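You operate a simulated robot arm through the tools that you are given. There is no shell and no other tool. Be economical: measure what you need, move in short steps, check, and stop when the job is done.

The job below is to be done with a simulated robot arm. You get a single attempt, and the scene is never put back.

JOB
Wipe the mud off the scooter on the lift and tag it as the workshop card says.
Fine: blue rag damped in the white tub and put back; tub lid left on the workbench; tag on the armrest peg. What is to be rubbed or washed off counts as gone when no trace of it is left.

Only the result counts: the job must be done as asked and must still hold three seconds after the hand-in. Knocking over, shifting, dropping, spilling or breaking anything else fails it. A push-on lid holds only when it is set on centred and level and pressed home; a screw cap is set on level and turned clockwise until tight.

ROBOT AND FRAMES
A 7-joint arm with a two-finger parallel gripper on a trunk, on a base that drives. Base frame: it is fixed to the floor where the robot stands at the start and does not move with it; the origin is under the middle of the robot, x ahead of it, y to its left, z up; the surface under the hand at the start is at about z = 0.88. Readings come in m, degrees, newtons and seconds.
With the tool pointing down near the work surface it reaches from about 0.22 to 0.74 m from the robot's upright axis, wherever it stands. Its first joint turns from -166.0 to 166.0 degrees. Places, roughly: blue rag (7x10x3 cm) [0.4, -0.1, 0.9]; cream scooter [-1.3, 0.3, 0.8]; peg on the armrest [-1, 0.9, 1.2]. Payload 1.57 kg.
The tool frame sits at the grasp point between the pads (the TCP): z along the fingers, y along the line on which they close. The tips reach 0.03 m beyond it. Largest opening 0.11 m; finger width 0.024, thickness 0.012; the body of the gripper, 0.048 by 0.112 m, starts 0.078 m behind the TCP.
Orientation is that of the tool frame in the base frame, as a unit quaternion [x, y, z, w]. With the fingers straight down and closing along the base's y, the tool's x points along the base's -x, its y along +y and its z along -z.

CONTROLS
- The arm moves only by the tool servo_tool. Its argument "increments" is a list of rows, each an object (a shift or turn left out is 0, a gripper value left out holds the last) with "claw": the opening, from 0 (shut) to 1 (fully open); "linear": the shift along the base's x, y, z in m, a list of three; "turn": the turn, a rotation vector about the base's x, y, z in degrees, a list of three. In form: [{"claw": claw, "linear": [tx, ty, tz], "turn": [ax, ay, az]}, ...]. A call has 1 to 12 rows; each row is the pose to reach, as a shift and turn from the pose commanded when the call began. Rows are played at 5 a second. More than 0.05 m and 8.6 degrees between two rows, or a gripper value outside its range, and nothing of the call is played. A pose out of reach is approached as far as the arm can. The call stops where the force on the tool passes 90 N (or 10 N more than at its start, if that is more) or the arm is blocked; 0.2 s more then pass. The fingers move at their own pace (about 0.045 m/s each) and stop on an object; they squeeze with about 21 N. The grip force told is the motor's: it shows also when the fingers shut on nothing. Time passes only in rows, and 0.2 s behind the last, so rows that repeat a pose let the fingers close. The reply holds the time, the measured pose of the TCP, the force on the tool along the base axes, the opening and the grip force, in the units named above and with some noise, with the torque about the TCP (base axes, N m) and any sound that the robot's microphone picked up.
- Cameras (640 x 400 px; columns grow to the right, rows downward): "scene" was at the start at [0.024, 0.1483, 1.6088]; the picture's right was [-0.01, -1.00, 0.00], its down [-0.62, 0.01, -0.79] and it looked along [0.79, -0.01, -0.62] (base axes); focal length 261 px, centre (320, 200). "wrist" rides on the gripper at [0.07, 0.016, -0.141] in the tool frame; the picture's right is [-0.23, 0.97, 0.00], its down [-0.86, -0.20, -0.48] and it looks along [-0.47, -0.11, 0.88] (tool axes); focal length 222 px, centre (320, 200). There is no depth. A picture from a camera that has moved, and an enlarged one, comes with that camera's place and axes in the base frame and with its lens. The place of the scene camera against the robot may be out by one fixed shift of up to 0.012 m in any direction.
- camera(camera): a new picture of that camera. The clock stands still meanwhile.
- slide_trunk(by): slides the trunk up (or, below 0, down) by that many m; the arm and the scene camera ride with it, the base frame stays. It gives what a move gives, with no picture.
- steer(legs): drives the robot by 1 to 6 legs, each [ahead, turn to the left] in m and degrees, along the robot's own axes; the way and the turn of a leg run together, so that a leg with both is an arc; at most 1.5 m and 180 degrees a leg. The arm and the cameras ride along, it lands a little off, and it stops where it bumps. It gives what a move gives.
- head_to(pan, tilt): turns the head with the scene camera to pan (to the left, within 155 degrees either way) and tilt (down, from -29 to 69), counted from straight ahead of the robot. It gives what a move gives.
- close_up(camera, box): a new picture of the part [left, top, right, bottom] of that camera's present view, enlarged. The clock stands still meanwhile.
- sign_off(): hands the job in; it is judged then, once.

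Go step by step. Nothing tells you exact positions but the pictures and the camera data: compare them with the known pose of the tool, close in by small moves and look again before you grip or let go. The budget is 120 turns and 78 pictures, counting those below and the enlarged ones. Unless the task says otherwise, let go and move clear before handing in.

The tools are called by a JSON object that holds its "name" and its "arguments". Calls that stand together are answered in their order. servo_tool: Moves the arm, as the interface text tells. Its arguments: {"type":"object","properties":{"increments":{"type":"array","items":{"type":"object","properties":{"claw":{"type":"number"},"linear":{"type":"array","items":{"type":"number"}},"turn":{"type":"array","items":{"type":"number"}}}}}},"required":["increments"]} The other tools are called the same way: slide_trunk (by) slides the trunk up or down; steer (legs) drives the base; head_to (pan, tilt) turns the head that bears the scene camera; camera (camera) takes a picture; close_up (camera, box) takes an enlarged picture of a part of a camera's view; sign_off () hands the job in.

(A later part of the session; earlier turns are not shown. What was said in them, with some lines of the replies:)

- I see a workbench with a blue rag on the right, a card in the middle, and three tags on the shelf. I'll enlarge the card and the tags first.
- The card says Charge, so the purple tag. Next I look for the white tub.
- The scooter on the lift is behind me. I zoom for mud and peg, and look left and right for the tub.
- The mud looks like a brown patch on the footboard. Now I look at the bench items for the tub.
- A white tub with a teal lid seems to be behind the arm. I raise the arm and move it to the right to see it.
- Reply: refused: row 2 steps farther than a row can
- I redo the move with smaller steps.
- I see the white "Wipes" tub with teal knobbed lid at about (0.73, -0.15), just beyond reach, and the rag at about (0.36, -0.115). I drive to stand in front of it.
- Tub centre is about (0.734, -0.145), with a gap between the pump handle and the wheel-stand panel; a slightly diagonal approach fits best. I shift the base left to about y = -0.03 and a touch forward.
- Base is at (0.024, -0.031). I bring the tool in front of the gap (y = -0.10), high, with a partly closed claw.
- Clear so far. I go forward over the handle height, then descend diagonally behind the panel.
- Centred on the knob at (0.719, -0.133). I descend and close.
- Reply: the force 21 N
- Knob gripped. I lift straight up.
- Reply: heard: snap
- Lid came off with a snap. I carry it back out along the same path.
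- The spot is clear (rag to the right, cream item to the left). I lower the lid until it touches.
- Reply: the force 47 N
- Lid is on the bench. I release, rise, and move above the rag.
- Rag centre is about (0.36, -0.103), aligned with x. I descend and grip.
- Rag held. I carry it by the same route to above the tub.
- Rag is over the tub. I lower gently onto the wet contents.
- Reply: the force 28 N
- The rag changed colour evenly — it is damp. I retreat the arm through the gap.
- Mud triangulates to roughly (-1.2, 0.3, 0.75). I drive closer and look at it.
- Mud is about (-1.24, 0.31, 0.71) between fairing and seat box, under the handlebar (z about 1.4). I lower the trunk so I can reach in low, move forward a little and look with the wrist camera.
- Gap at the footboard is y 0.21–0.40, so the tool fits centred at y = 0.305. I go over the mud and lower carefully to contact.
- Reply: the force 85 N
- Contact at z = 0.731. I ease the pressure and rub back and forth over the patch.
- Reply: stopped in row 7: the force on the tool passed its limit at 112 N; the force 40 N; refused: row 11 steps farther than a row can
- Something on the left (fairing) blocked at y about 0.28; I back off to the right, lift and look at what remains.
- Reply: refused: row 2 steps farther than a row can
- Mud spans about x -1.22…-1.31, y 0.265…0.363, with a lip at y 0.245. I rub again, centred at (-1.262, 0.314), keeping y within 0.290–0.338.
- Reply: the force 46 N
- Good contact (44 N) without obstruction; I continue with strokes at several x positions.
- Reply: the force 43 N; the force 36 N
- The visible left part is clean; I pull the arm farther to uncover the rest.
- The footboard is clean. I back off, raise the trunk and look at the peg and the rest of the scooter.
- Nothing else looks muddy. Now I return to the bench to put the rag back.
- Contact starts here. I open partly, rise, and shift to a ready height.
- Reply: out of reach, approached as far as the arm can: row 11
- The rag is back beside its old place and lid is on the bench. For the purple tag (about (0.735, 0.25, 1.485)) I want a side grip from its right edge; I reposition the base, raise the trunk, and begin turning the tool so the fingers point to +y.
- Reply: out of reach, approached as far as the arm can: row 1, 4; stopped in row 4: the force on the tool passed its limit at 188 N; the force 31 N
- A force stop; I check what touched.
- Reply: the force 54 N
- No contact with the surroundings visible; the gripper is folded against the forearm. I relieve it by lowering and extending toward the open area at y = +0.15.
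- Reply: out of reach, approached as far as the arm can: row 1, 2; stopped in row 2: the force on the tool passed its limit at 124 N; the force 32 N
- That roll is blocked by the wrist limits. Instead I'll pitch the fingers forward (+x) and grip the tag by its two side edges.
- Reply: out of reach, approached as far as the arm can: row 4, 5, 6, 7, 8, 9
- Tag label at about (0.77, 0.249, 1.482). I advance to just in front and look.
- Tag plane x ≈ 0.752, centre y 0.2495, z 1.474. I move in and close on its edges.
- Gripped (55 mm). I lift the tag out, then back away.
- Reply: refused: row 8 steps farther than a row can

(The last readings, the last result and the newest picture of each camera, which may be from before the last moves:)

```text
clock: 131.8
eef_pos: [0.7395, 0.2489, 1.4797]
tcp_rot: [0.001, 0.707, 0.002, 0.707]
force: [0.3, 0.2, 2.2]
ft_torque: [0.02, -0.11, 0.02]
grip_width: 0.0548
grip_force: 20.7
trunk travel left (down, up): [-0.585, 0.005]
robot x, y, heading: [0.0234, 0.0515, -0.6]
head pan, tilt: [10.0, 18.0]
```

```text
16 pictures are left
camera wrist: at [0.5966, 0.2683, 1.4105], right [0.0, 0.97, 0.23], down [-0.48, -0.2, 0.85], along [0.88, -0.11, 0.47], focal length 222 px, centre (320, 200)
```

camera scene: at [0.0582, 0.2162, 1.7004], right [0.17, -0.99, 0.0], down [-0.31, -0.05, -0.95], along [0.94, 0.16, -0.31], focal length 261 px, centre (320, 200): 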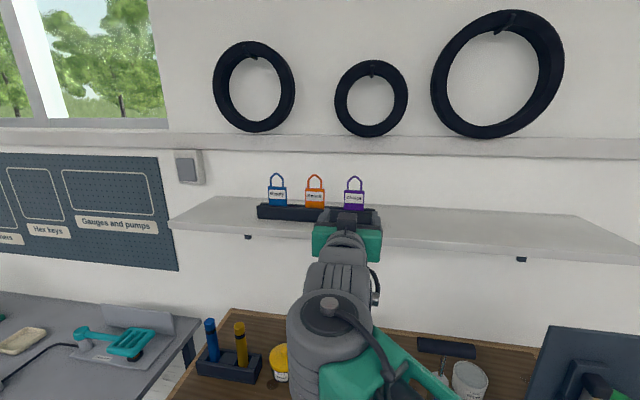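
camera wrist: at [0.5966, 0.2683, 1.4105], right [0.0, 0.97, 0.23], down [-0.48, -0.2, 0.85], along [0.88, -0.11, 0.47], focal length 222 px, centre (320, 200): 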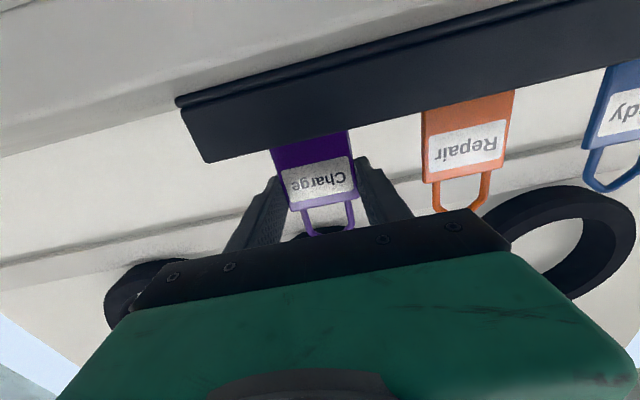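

{"name": "servo_tool", "arguments": {"increments": [{"linear": [0, 0, 0.015], "claw": 0.2}, {"linear": [0, 0, 0.035]}, {"linear": [0, 0, 0.06]}, {"linear": [0, 0, 0.08]}, {"linear": [-0.04, 0, 0.08]}, {"linear": [-0.085, 0, 0.08]}, {"linear": [-0.125, 0, 0.07]}, {"linear": [-0.16, 0, 0.05]}, {"linear": [-0.19, -0.01, 0.02]}, {"linear": [-0.21, -0.03, -0.01]}, {"linear": [-0.22, -0.05, -0.05]}]}}

{"name": "camera", "arguments": {"camera": "wrist"}}

```text
clock: 134.2
eef_pos: [0.5163, 0.2005, 1.4289]
tcp_rot: [0.0, 0.707, 0.003, 0.707]
force: [-0.3, -0.6, -0.2]
ft_torque: [0.01, -0.03, -0.01]
grip_width: 0.0552
grip_force: 20.9
trunk travel left (down, up): [-0.585, 0.005]
robot x, y, heading: [0.0308, 0.0527, 0.1]
head pan, tilt: [10.0, 18.0]
```

```text
15 pictures are left
camera wrist: at [0.3748, 0.2183, 1.3595], right [0.0, 0.97, 0.23], down [-0.48, -0.2, 0.85], along [0.88, -0.11, 0.46], focal length 222 px, centre (320, 200)
```

wrist: 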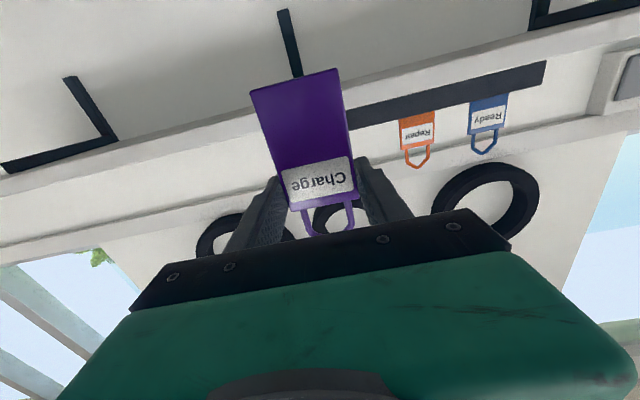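

The Charge tag is in hand. I back away from the bench, turn towards the armrest peg and look.

{"name": "steer", "arguments": {"legs": [[-0.35, 0], [0, 112], [0.25, 0], [0, 23]]}}

{"name": "head_to", "arguments": {"pan": -5, "tilt": 30}}

{"name": "camera", "arguments": {"camera": "scene"}}

```text
clock: 143.8
eef_pos: [-0.8578, 0.5315, 1.4282]
tcp_rot: [-0.651, 0.277, 0.652, 0.273]
force: [-1.5, 0.3, -0.9]
ft_torque: [0.0, 0.04, 0.0]
grip_width: 0.0549
grip_force: 21.2
trunk travel left (down, up): [-0.585, 0.005]
robot x, y, heading: [-0.4076, 0.2856, 134.0]
head pan, tilt: [10.0, 18.0]
```

```text
clock: 144.5
eef_pos: [-0.8576, 0.5309, 1.4281]
tcp_rot: [-0.651, 0.277, 0.652, 0.273]
force: [0.9, 0.3, -0.2]
ft_torque: [0.01, -0.02, -0.01]
grip_width: 0.0551
grip_force: 21.2
trunk travel left (down, up): [-0.585, 0.005]
robot x, y, heading: [-0.4071, 0.2851, 133.8]
head pan, tilt: [-5.0, 30.0]
```

```text
14 pictures are left
camera scene: at [-0.538, 0.2008, 1.6812], right [0.78, 0.63, 0.0], down [0.31, -0.39, -0.87], along [-0.55, 0.67, -0.5], focal length 261 px, centre (320, 200)
```

scene: 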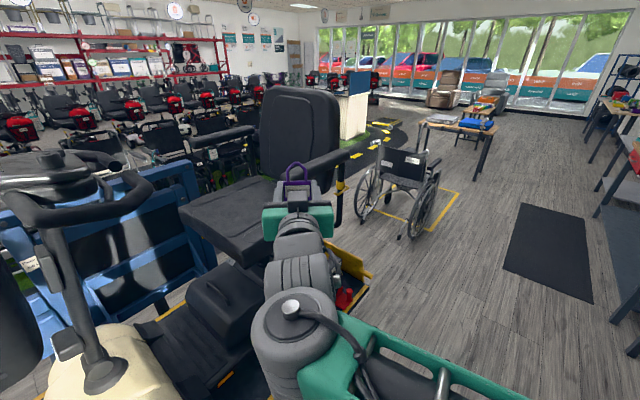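

{"name": "close_up", "arguments": {"camera": "scene", "box": [260, 130, 380, 240]}}

```text
3.64 times, centred on (320, 185) of scene
camera zoom: at [-0.538, 0.2008, 1.6812], right [0.78, 0.63, 0.0], down [0.31, -0.39, -0.87], along [-0.55, 0.67, -0.5], focal length 948 px, centre (320, 254)
```

zoom: 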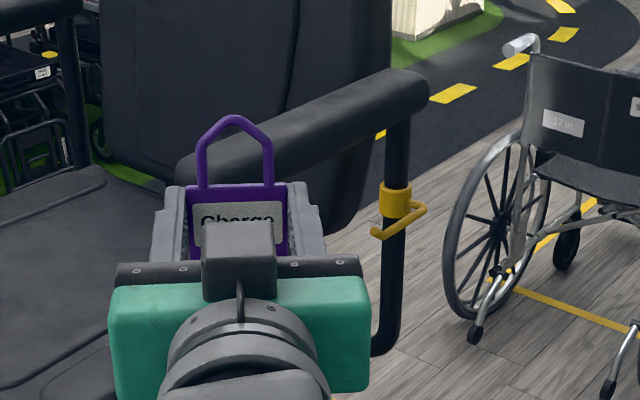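

The peg is an L: a stub outward from the post, then a rod toward -y with an upturned tip near (-0.975, 0.82, 1.265). I lower and pull in the tag, yaw it towards +y a bit, and drive a little closer.

{"name": "servo_tool", "arguments": {"increments": [{"linear": [0.015, 0, -0.03], "turn": [0, 0, -2.5]}, {"linear": [0.03, 0, -0.065], "turn": [0, 0, -5]}, {"linear": [0.05, 0, -0.1], "turn": [0, 0, -7.5]}, {"linear": [0.07, 0, -0.135], "turn": [0, 0, -10]}, {"linear": [0.09, 0, -0.165], "turn": [0, 0, -12.5]}, {"linear": [0.1, 0, -0.193], "turn": [0, 0, -15]}]}}

{"name": "steer", "arguments": {"legs": [[0.15, 0]]}}

{"name": "close_up", "arguments": {"camera": "scene", "box": [260, 130, 480, 290]}}

```text
clock: 145.9
eef_pos: [-0.7859, 0.5319, 1.2473]
tcp_rot: [-0.612, 0.355, 0.614, 0.349]
force: [-0.3, 0.2, 1.0]
ft_torque: [-0.03, -0.02, -0.04]
grip_width: 0.0547
grip_force: 21.1
out of reach, approached as far as the arm can: row 5, 6
trunk travel left (down, up): [-0.585, 0.005]
robot x, y, heading: [-0.4099, 0.2862, 133.9]
head pan, tilt: [-5.0, 30.0]
```

```text
clock: 147.3
eef_pos: [-0.8889, 0.6408, 1.2462]
tcp_rot: [-0.613, 0.354, 0.614, 0.35]
force: [1.1, 0.1, 0.5]
ft_torque: [-0.01, -0.01, 0.0]
grip_width: 0.0551
grip_force: 21.1
trunk travel left (down, up): [-0.585, 0.005]
robot x, y, heading: [-0.514, 0.3947, 134.4]
head pan, tilt: [-5.0, 30.0]
```

```text
2.50 times, centred on (370, 210) of scene
camera zoom: at [-0.6428, 0.3092, 1.6812], right [0.78, 0.63, 0.0], down [0.32, -0.39, -0.87], along [-0.55, 0.67, -0.5], focal length 652 px, centre (195, 175)
```

zoom: 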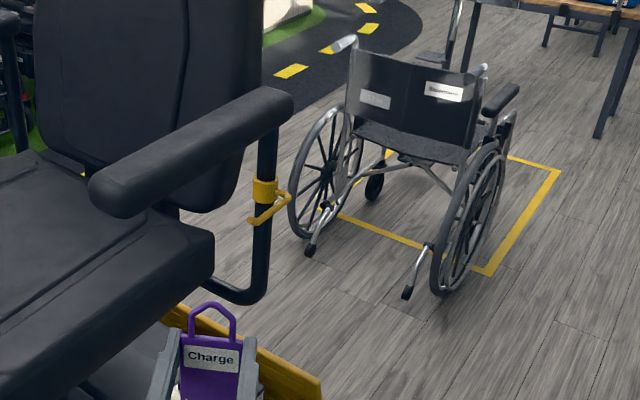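

Clear view of rod and tag. I bring the tag to about 6 cm before the rod tip, then compare both cameras.

{"name": "servo_tool", "arguments": {"increments": [{"linear": [-0.02, 0.03, -0.005]}, {"linear": [-0.045, 0.065, -0.01]}, {"linear": [-0.07, 0.1, -0.014]}, {"linear": [-0.083, 0.115, -0.014]}]}}

{"name": "close_up", "arguments": {"camera": "scene", "box": [290, 150, 410, 240]}}

{"name": "camera", "arguments": {"camera": "wrist"}}

```text
clock: 148.3
eef_pos: [-0.9733, 0.7547, 1.2314]
tcp_rot: [-0.614, 0.352, 0.614, 0.35]
force: [-1.3, -0.3, -0.3]
ft_torque: [-0.01, -0.01, 0.0]
grip_width: 0.0552
grip_force: 20.9
trunk travel left (down, up): [-0.585, 0.005]
robot x, y, heading: [-0.5095, 0.3932, 133.9]
head pan, tilt: [-5.0, 30.0]
```

```text
4.44 times, centred on (350, 195) of scene
camera zoom: at [-0.6427, 0.3088, 1.6811], right [0.78, 0.63, 0.0], down [0.32, -0.39, -0.87], along [-0.55, 0.67, -0.5], focal length 1159 px, centre (187, 222)
```

zoom: 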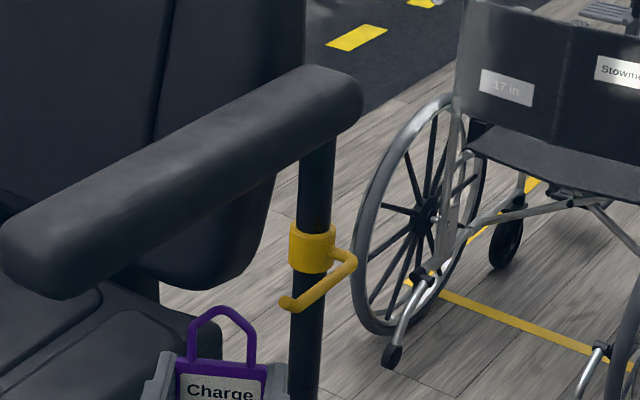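

```text
10 pictures are left
camera wrist: at [-0.916, 0.6254, 1.163], right [-0.84, -0.49, 0.23], down [0.42, -0.31, 0.86], along [-0.35, 0.81, 0.46], focal length 222 px, centre (320, 200)
```

wrist: 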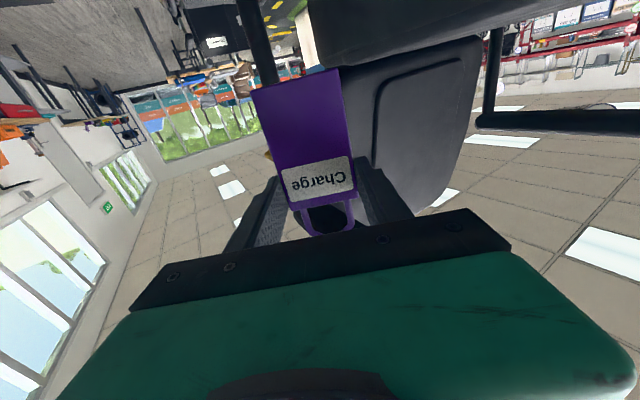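

Ring ≈ (-1.015, 0.909, 1.25), rod at x ≈ -0.991 running to a tip at y ≈ 0.849. I move the loop to just short of the tip and check alignment.

{"name": "servo_tool", "arguments": {"increments": [{"linear": [-0.006, 0.025, -0.008]}, {"linear": [-0.011, 0.05, -0.011]}, {"linear": [-0.011, 0.06, -0.011]}]}}

{"name": "close_up", "arguments": {"camera": "scene", "box": [310, 175, 370, 225]}}

```text
clock: 149.1
eef_pos: [-0.9849, 0.8162, 1.2217]
tcp_rot: [-0.614, 0.352, 0.615, 0.348]
force: [0.3, -0.1, -0.2]
ft_torque: [-0.01, 0.03, -0.01]
grip_width: 0.0548
grip_force: 20.8
trunk travel left (down, up): [-0.585, 0.005]
robot x, y, heading: [-0.5124, 0.3932, 134.3]
head pan, tilt: [-5.0, 30.0]
```

```text
8.00 times, centred on (340, 200) of scene
camera zoom: at [-0.6421, 0.3087, 1.6812], right [0.78, 0.63, 0.0], down [0.32, -0.39, -0.87], along [-0.55, 0.67, -0.5], focal length 2086 px, centre (160, 200)
```

zoom: 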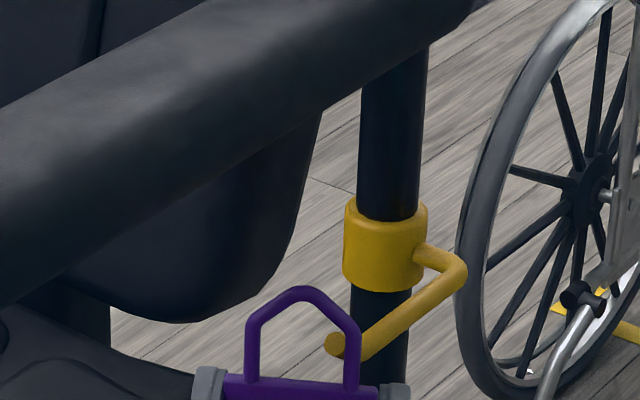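

The loop lines up laterally; it needs to go ~12 mm lower for the rod to pass mid-hole. I move on by small steps and look.

{"name": "servo_tool", "arguments": {"increments": [{"linear": [0, 0, -0.006]}, {"linear": [0, 0.005, -0.012]}, {"linear": [0, 0.015, -0.012]}, {"linear": [0, 0.025, -0.012]}, {"linear": [0, 0.033, -0.012]}]}}

{"name": "close_up", "arguments": {"camera": "scene", "box": [310, 175, 370, 225]}}

```text
clock: 150.3
eef_pos: [-0.9826, 0.848, 1.2091]
tcp_rot: [-0.614, 0.352, 0.614, 0.349]
force: [0.6, 0.2, -0.6]
ft_torque: [0.03, -0.04, 0.0]
grip_width: 0.0551
grip_force: 21.5
trunk travel left (down, up): [-0.585, 0.005]
robot x, y, heading: [-0.5142, 0.3915, 134.3]
head pan, tilt: [-5.0, 30.0]
```

```text
8.00 times, centred on (340, 200) of scene
camera zoom: at [-0.6423, 0.3088, 1.6812], right [0.78, 0.63, 0.0], down [0.32, -0.39, -0.87], along [-0.55, 0.67, -0.5], focal length 2086 px, centre (160, 200)
```

zoom: 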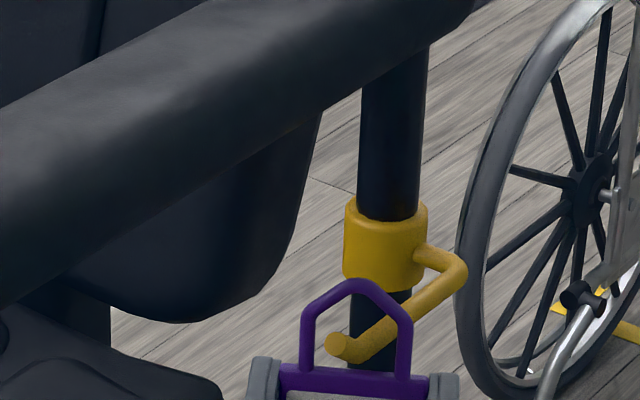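

{"name": "servo_tool", "arguments": {"increments": [{"linear": [0, 0.01, 0]}, {"linear": [0, 0.018, 0]}, {"linear": [0, 0.026, 0]}]}}

{"name": "close_up", "arguments": {"camera": "scene", "box": [310, 175, 370, 225]}}

```text
clock: 151.1
eef_pos: [-0.9817, 0.8742, 1.2086]
tcp_rot: [-0.613, 0.353, 0.614, 0.35]
force: [0.7, -0.3, -1.0]
ft_torque: [0.0, -0.02, -0.04]
grip_width: 0.055
grip_force: 21.2
trunk travel left (down, up): [-0.585, 0.005]
robot x, y, heading: [-0.5121, 0.39, 134.2]
head pan, tilt: [-5.0, 30.0]
```

```text
8.00 times, centred on (340, 200) of scene
camera zoom: at [-0.6423, 0.3088, 1.6812], right [0.78, 0.63, 0.0], down [0.32, -0.39, -0.87], along [-0.55, 0.67, -0.5], focal length 2086 px, centre (160, 200)
```

zoom: 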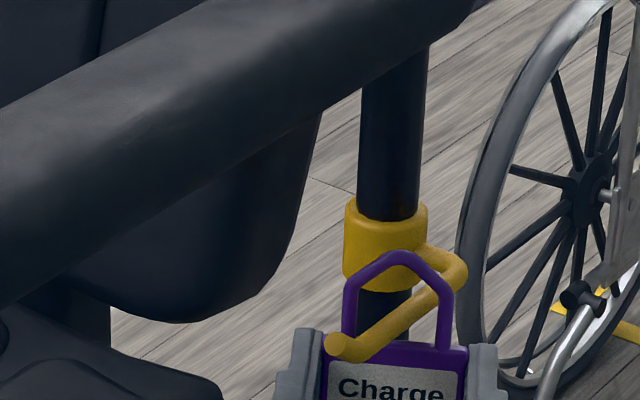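

The rod passes through the loop. I lower until the loop rests on it.

{"name": "servo_tool", "arguments": {"increments": [{"linear": [0, 0, -0.005]}, {"linear": [0, 0, -0.01]}, {"linear": [0, 0, -0.014]}, {"linear": [0, 0, -0.018]}]}}

{"name": "close_up", "arguments": {"camera": "scene", "box": [310, 175, 370, 225]}}

```text
clock: 152.1
eef_pos: [-0.9829, 0.8737, 1.1908]
tcp_rot: [-0.614, 0.353, 0.614, 0.349]
force: [0.7, 0.1, -0.6]
ft_torque: [-0.02, 0.03, -0.01]
grip_width: 0.0548
grip_force: 21.4
trunk travel left (down, up): [-0.585, 0.005]
robot x, y, heading: [-0.5141, 0.394, 134.2]
head pan, tilt: [-5.0, 30.0]
```

```text
8.00 times, centred on (340, 200) of scene
camera zoom: at [-0.6423, 0.3087, 1.6812], right [0.78, 0.63, 0.0], down [0.32, -0.39, -0.87], along [-0.55, 0.67, -0.5], focal length 2086 px, centre (160, 200)
```

zoom: 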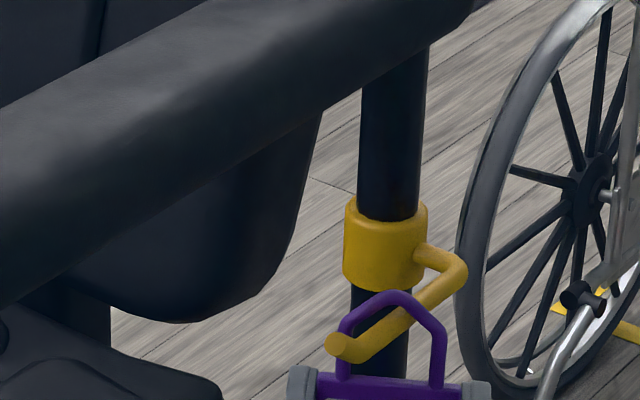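

{"name": "servo_tool", "arguments": {"increments": [{"linear": [0, 0, -0.002]}, {"linear": [0, 0, -0.004]}, {"linear": [0, 0, -0.006]}]}}

```text
clock: 152.9
eef_pos: [-0.9836, 0.8736, 1.1874]
tcp_rot: [-0.612, 0.353, 0.615, 0.351]
force: [2.8, -0.3, 6.0]
ft_torque: [0.14, 0.13, -0.08]
grip_width: 0.0549
grip_force: 21.6
trunk travel left (down, up): [-0.585, 0.005]
robot x, y, heading: [-0.5117, 0.3928, 134.1]
head pan, tilt: [-5.0, 30.0]
```

The loop rests on the rod (6 N). I open and withdraw straight back.

{"name": "servo_tool", "arguments": {"increments": [{"linear": [0, 0, 0.001], "claw": 0.62}, {"linear": [0, 0, 0.001], "claw": 0.65}, {"linear": [0, 0, 0.001], "claw": 0.68}, {"linear": [0.008, -0.013, 0.0]}, {"linear": [0.018, -0.03, 0]}, {"linear": [0.033, -0.056, 0]}, {"linear": [0.052, -0.09, 0]}, {"linear": [0.075, -0.13, 0]}, {"linear": [0.1, -0.17, 0]}]}}

{"name": "close_up", "arguments": {"camera": "scene", "box": [290, 165, 410, 255]}}

```text
clock: 154.9
eef_pos: [-0.8816, 0.703, 1.1851]
tcp_rot: [-0.613, 0.354, 0.614, 0.349]
force: [1.3, 0.4, -0.2]
ft_torque: [0.01, 0.02, 0.0]
grip_width: 0.0747
grip_force: 0.1
trunk travel left (down, up): [-0.585, 0.005]
robot x, y, heading: [-0.5142, 0.393, 134.2]
head pan, tilt: [-5.0, 30.0]
```

```text
4.44 times, centred on (350, 210) of scene
camera zoom: at [-0.6419, 0.3086, 1.6812], right [0.78, 0.63, 0.0], down [0.32, -0.39, -0.87], along [-0.55, 0.67, -0.5], focal length 1159 px, centre (187, 156)
```

zoom: 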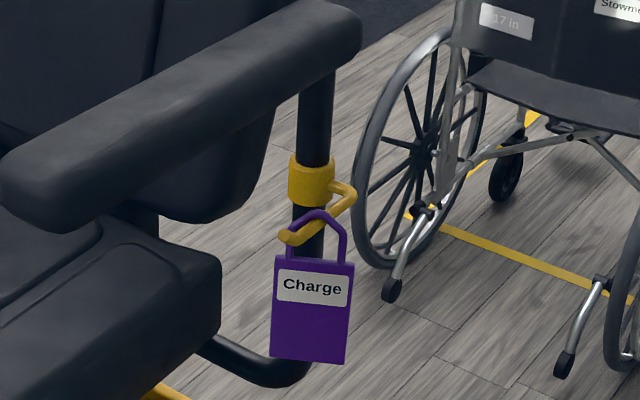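

The tag hangs on the peg. I back off and take a last look at the footboard.

{"name": "steer", "arguments": {"legs": [[-0.12, 0]]}}

{"name": "head_to", "arguments": {"pan": 45, "tilt": 45}}

{"name": "camera", "arguments": {"camera": "scene"}}

```text
clock: 156.1
eef_pos: [-0.7999, 0.6185, 1.1851]
tcp_rot: [-0.614, 0.352, 0.615, 0.348]
force: [0.9, -0.8, 1.1]
ft_torque: [0.0, 0.0, 0.01]
grip_width: 0.0747
grip_force: 0.1
trunk travel left (down, up): [-0.585, 0.005]
robot x, y, heading: [-0.4288, 0.306, 134.3]
head pan, tilt: [-5.0, 30.0]
```

```text
clock: 157.3
eef_pos: [-0.8021, 0.619, 1.1852]
tcp_rot: [-0.614, 0.353, 0.614, 0.349]
force: [0.0, -0.3, 0.2]
ft_torque: [-0.01, 0.02, 0.01]
grip_width: 0.075
grip_force: 0.1
trunk travel left (down, up): [-0.585, 0.005]
robot x, y, heading: [-0.4314, 0.3119, 134.2]
head pan, tilt: [45.0, 45.0]
```

```text
4 pictures are left
camera scene: at [-0.5837, 0.1546, 1.6586], right [0.01, 1.0, 0.0], down [0.71, -0.01, -0.71], along [-0.71, 0.01, -0.71], focal length 261 px, centre (320, 200)
```

scene: 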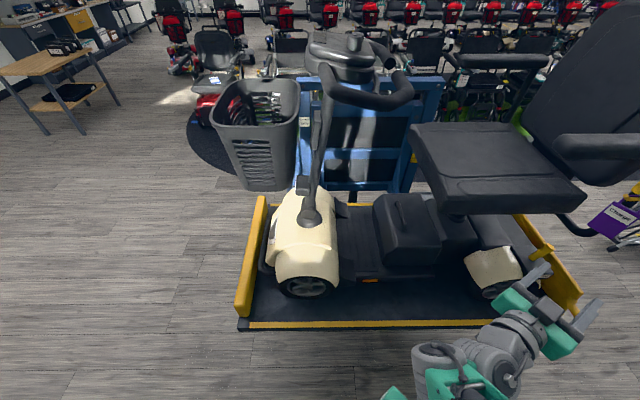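

{"name": "close_up", "arguments": {"camera": "scene", "box": [260, 170, 460, 300]}}

{"name": "head_to", "arguments": {"pan": -145, "tilt": 35}}

{"name": "camera", "arguments": {"camera": "scene"}}

```text
3.08 times, centred on (360, 235) of scene
camera zoom: at [-0.5837, 0.1546, 1.6586], right [0.01, 1.0, 0.0], down [0.71, -0.01, -0.71], along [-0.71, 0.01, -0.71], focal length 802 px, centre (197, 92)
```

zoom: 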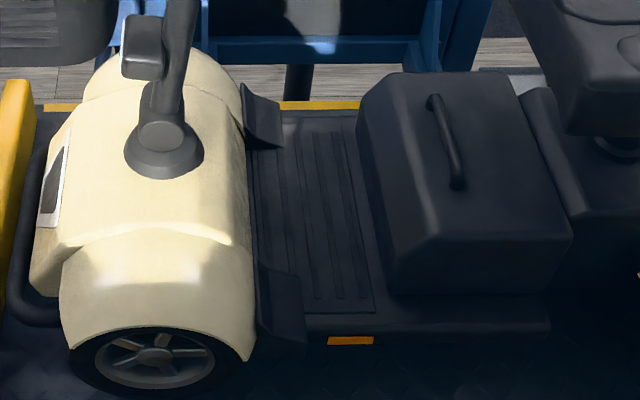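

```text
clock: 160.1
eef_pos: [-0.8021, 0.6182, 1.1855]
tcp_rot: [-0.614, 0.353, 0.614, 0.349]
force: [0.4, 0.0, 0.1]
ft_torque: [0.02, 0.0, -0.03]
grip_width: 0.075
grip_force: 0.2
trunk travel left (down, up): [-0.585, 0.005]
robot x, y, heading: [-0.427, 0.3103, 134.1]
head pan, tilt: [-145.0, 35.0]
```

```text
2 pictures are left
camera scene: at [-0.4158, 0.137, 1.6734], right [-0.19, -0.98, 0.0], down [-0.56, 0.11, -0.82], along [0.8, -0.15, -0.57], focal length 261 px, centre (320, 200)
```

scene: 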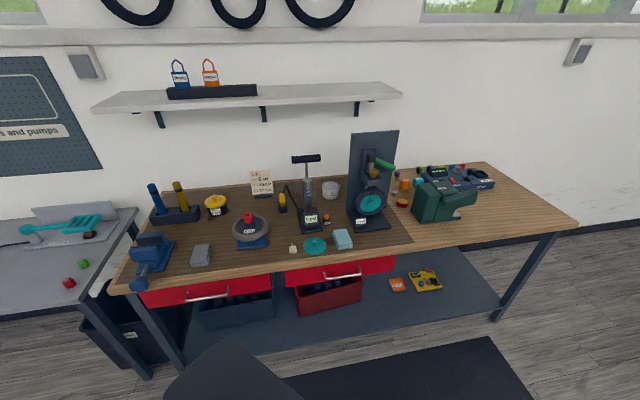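

The footboard is clean, the rag and lid are on the bench, the tub is open and upright, and the Charge tag is hanging on the peg. I'm handing in.

{"name": "sign_off", "arguments": {}}

```text
The job is handed in.
```

I wiped the mud off the scooter's footboard and hung the "Charge" tag from the workshop card on the armrest peg. The last pictures show no trace of mud.

The blue rag was damped in the white tub and is back in its place on the bench. The tub lid is on the workbench. The job is handed in; no result came back.
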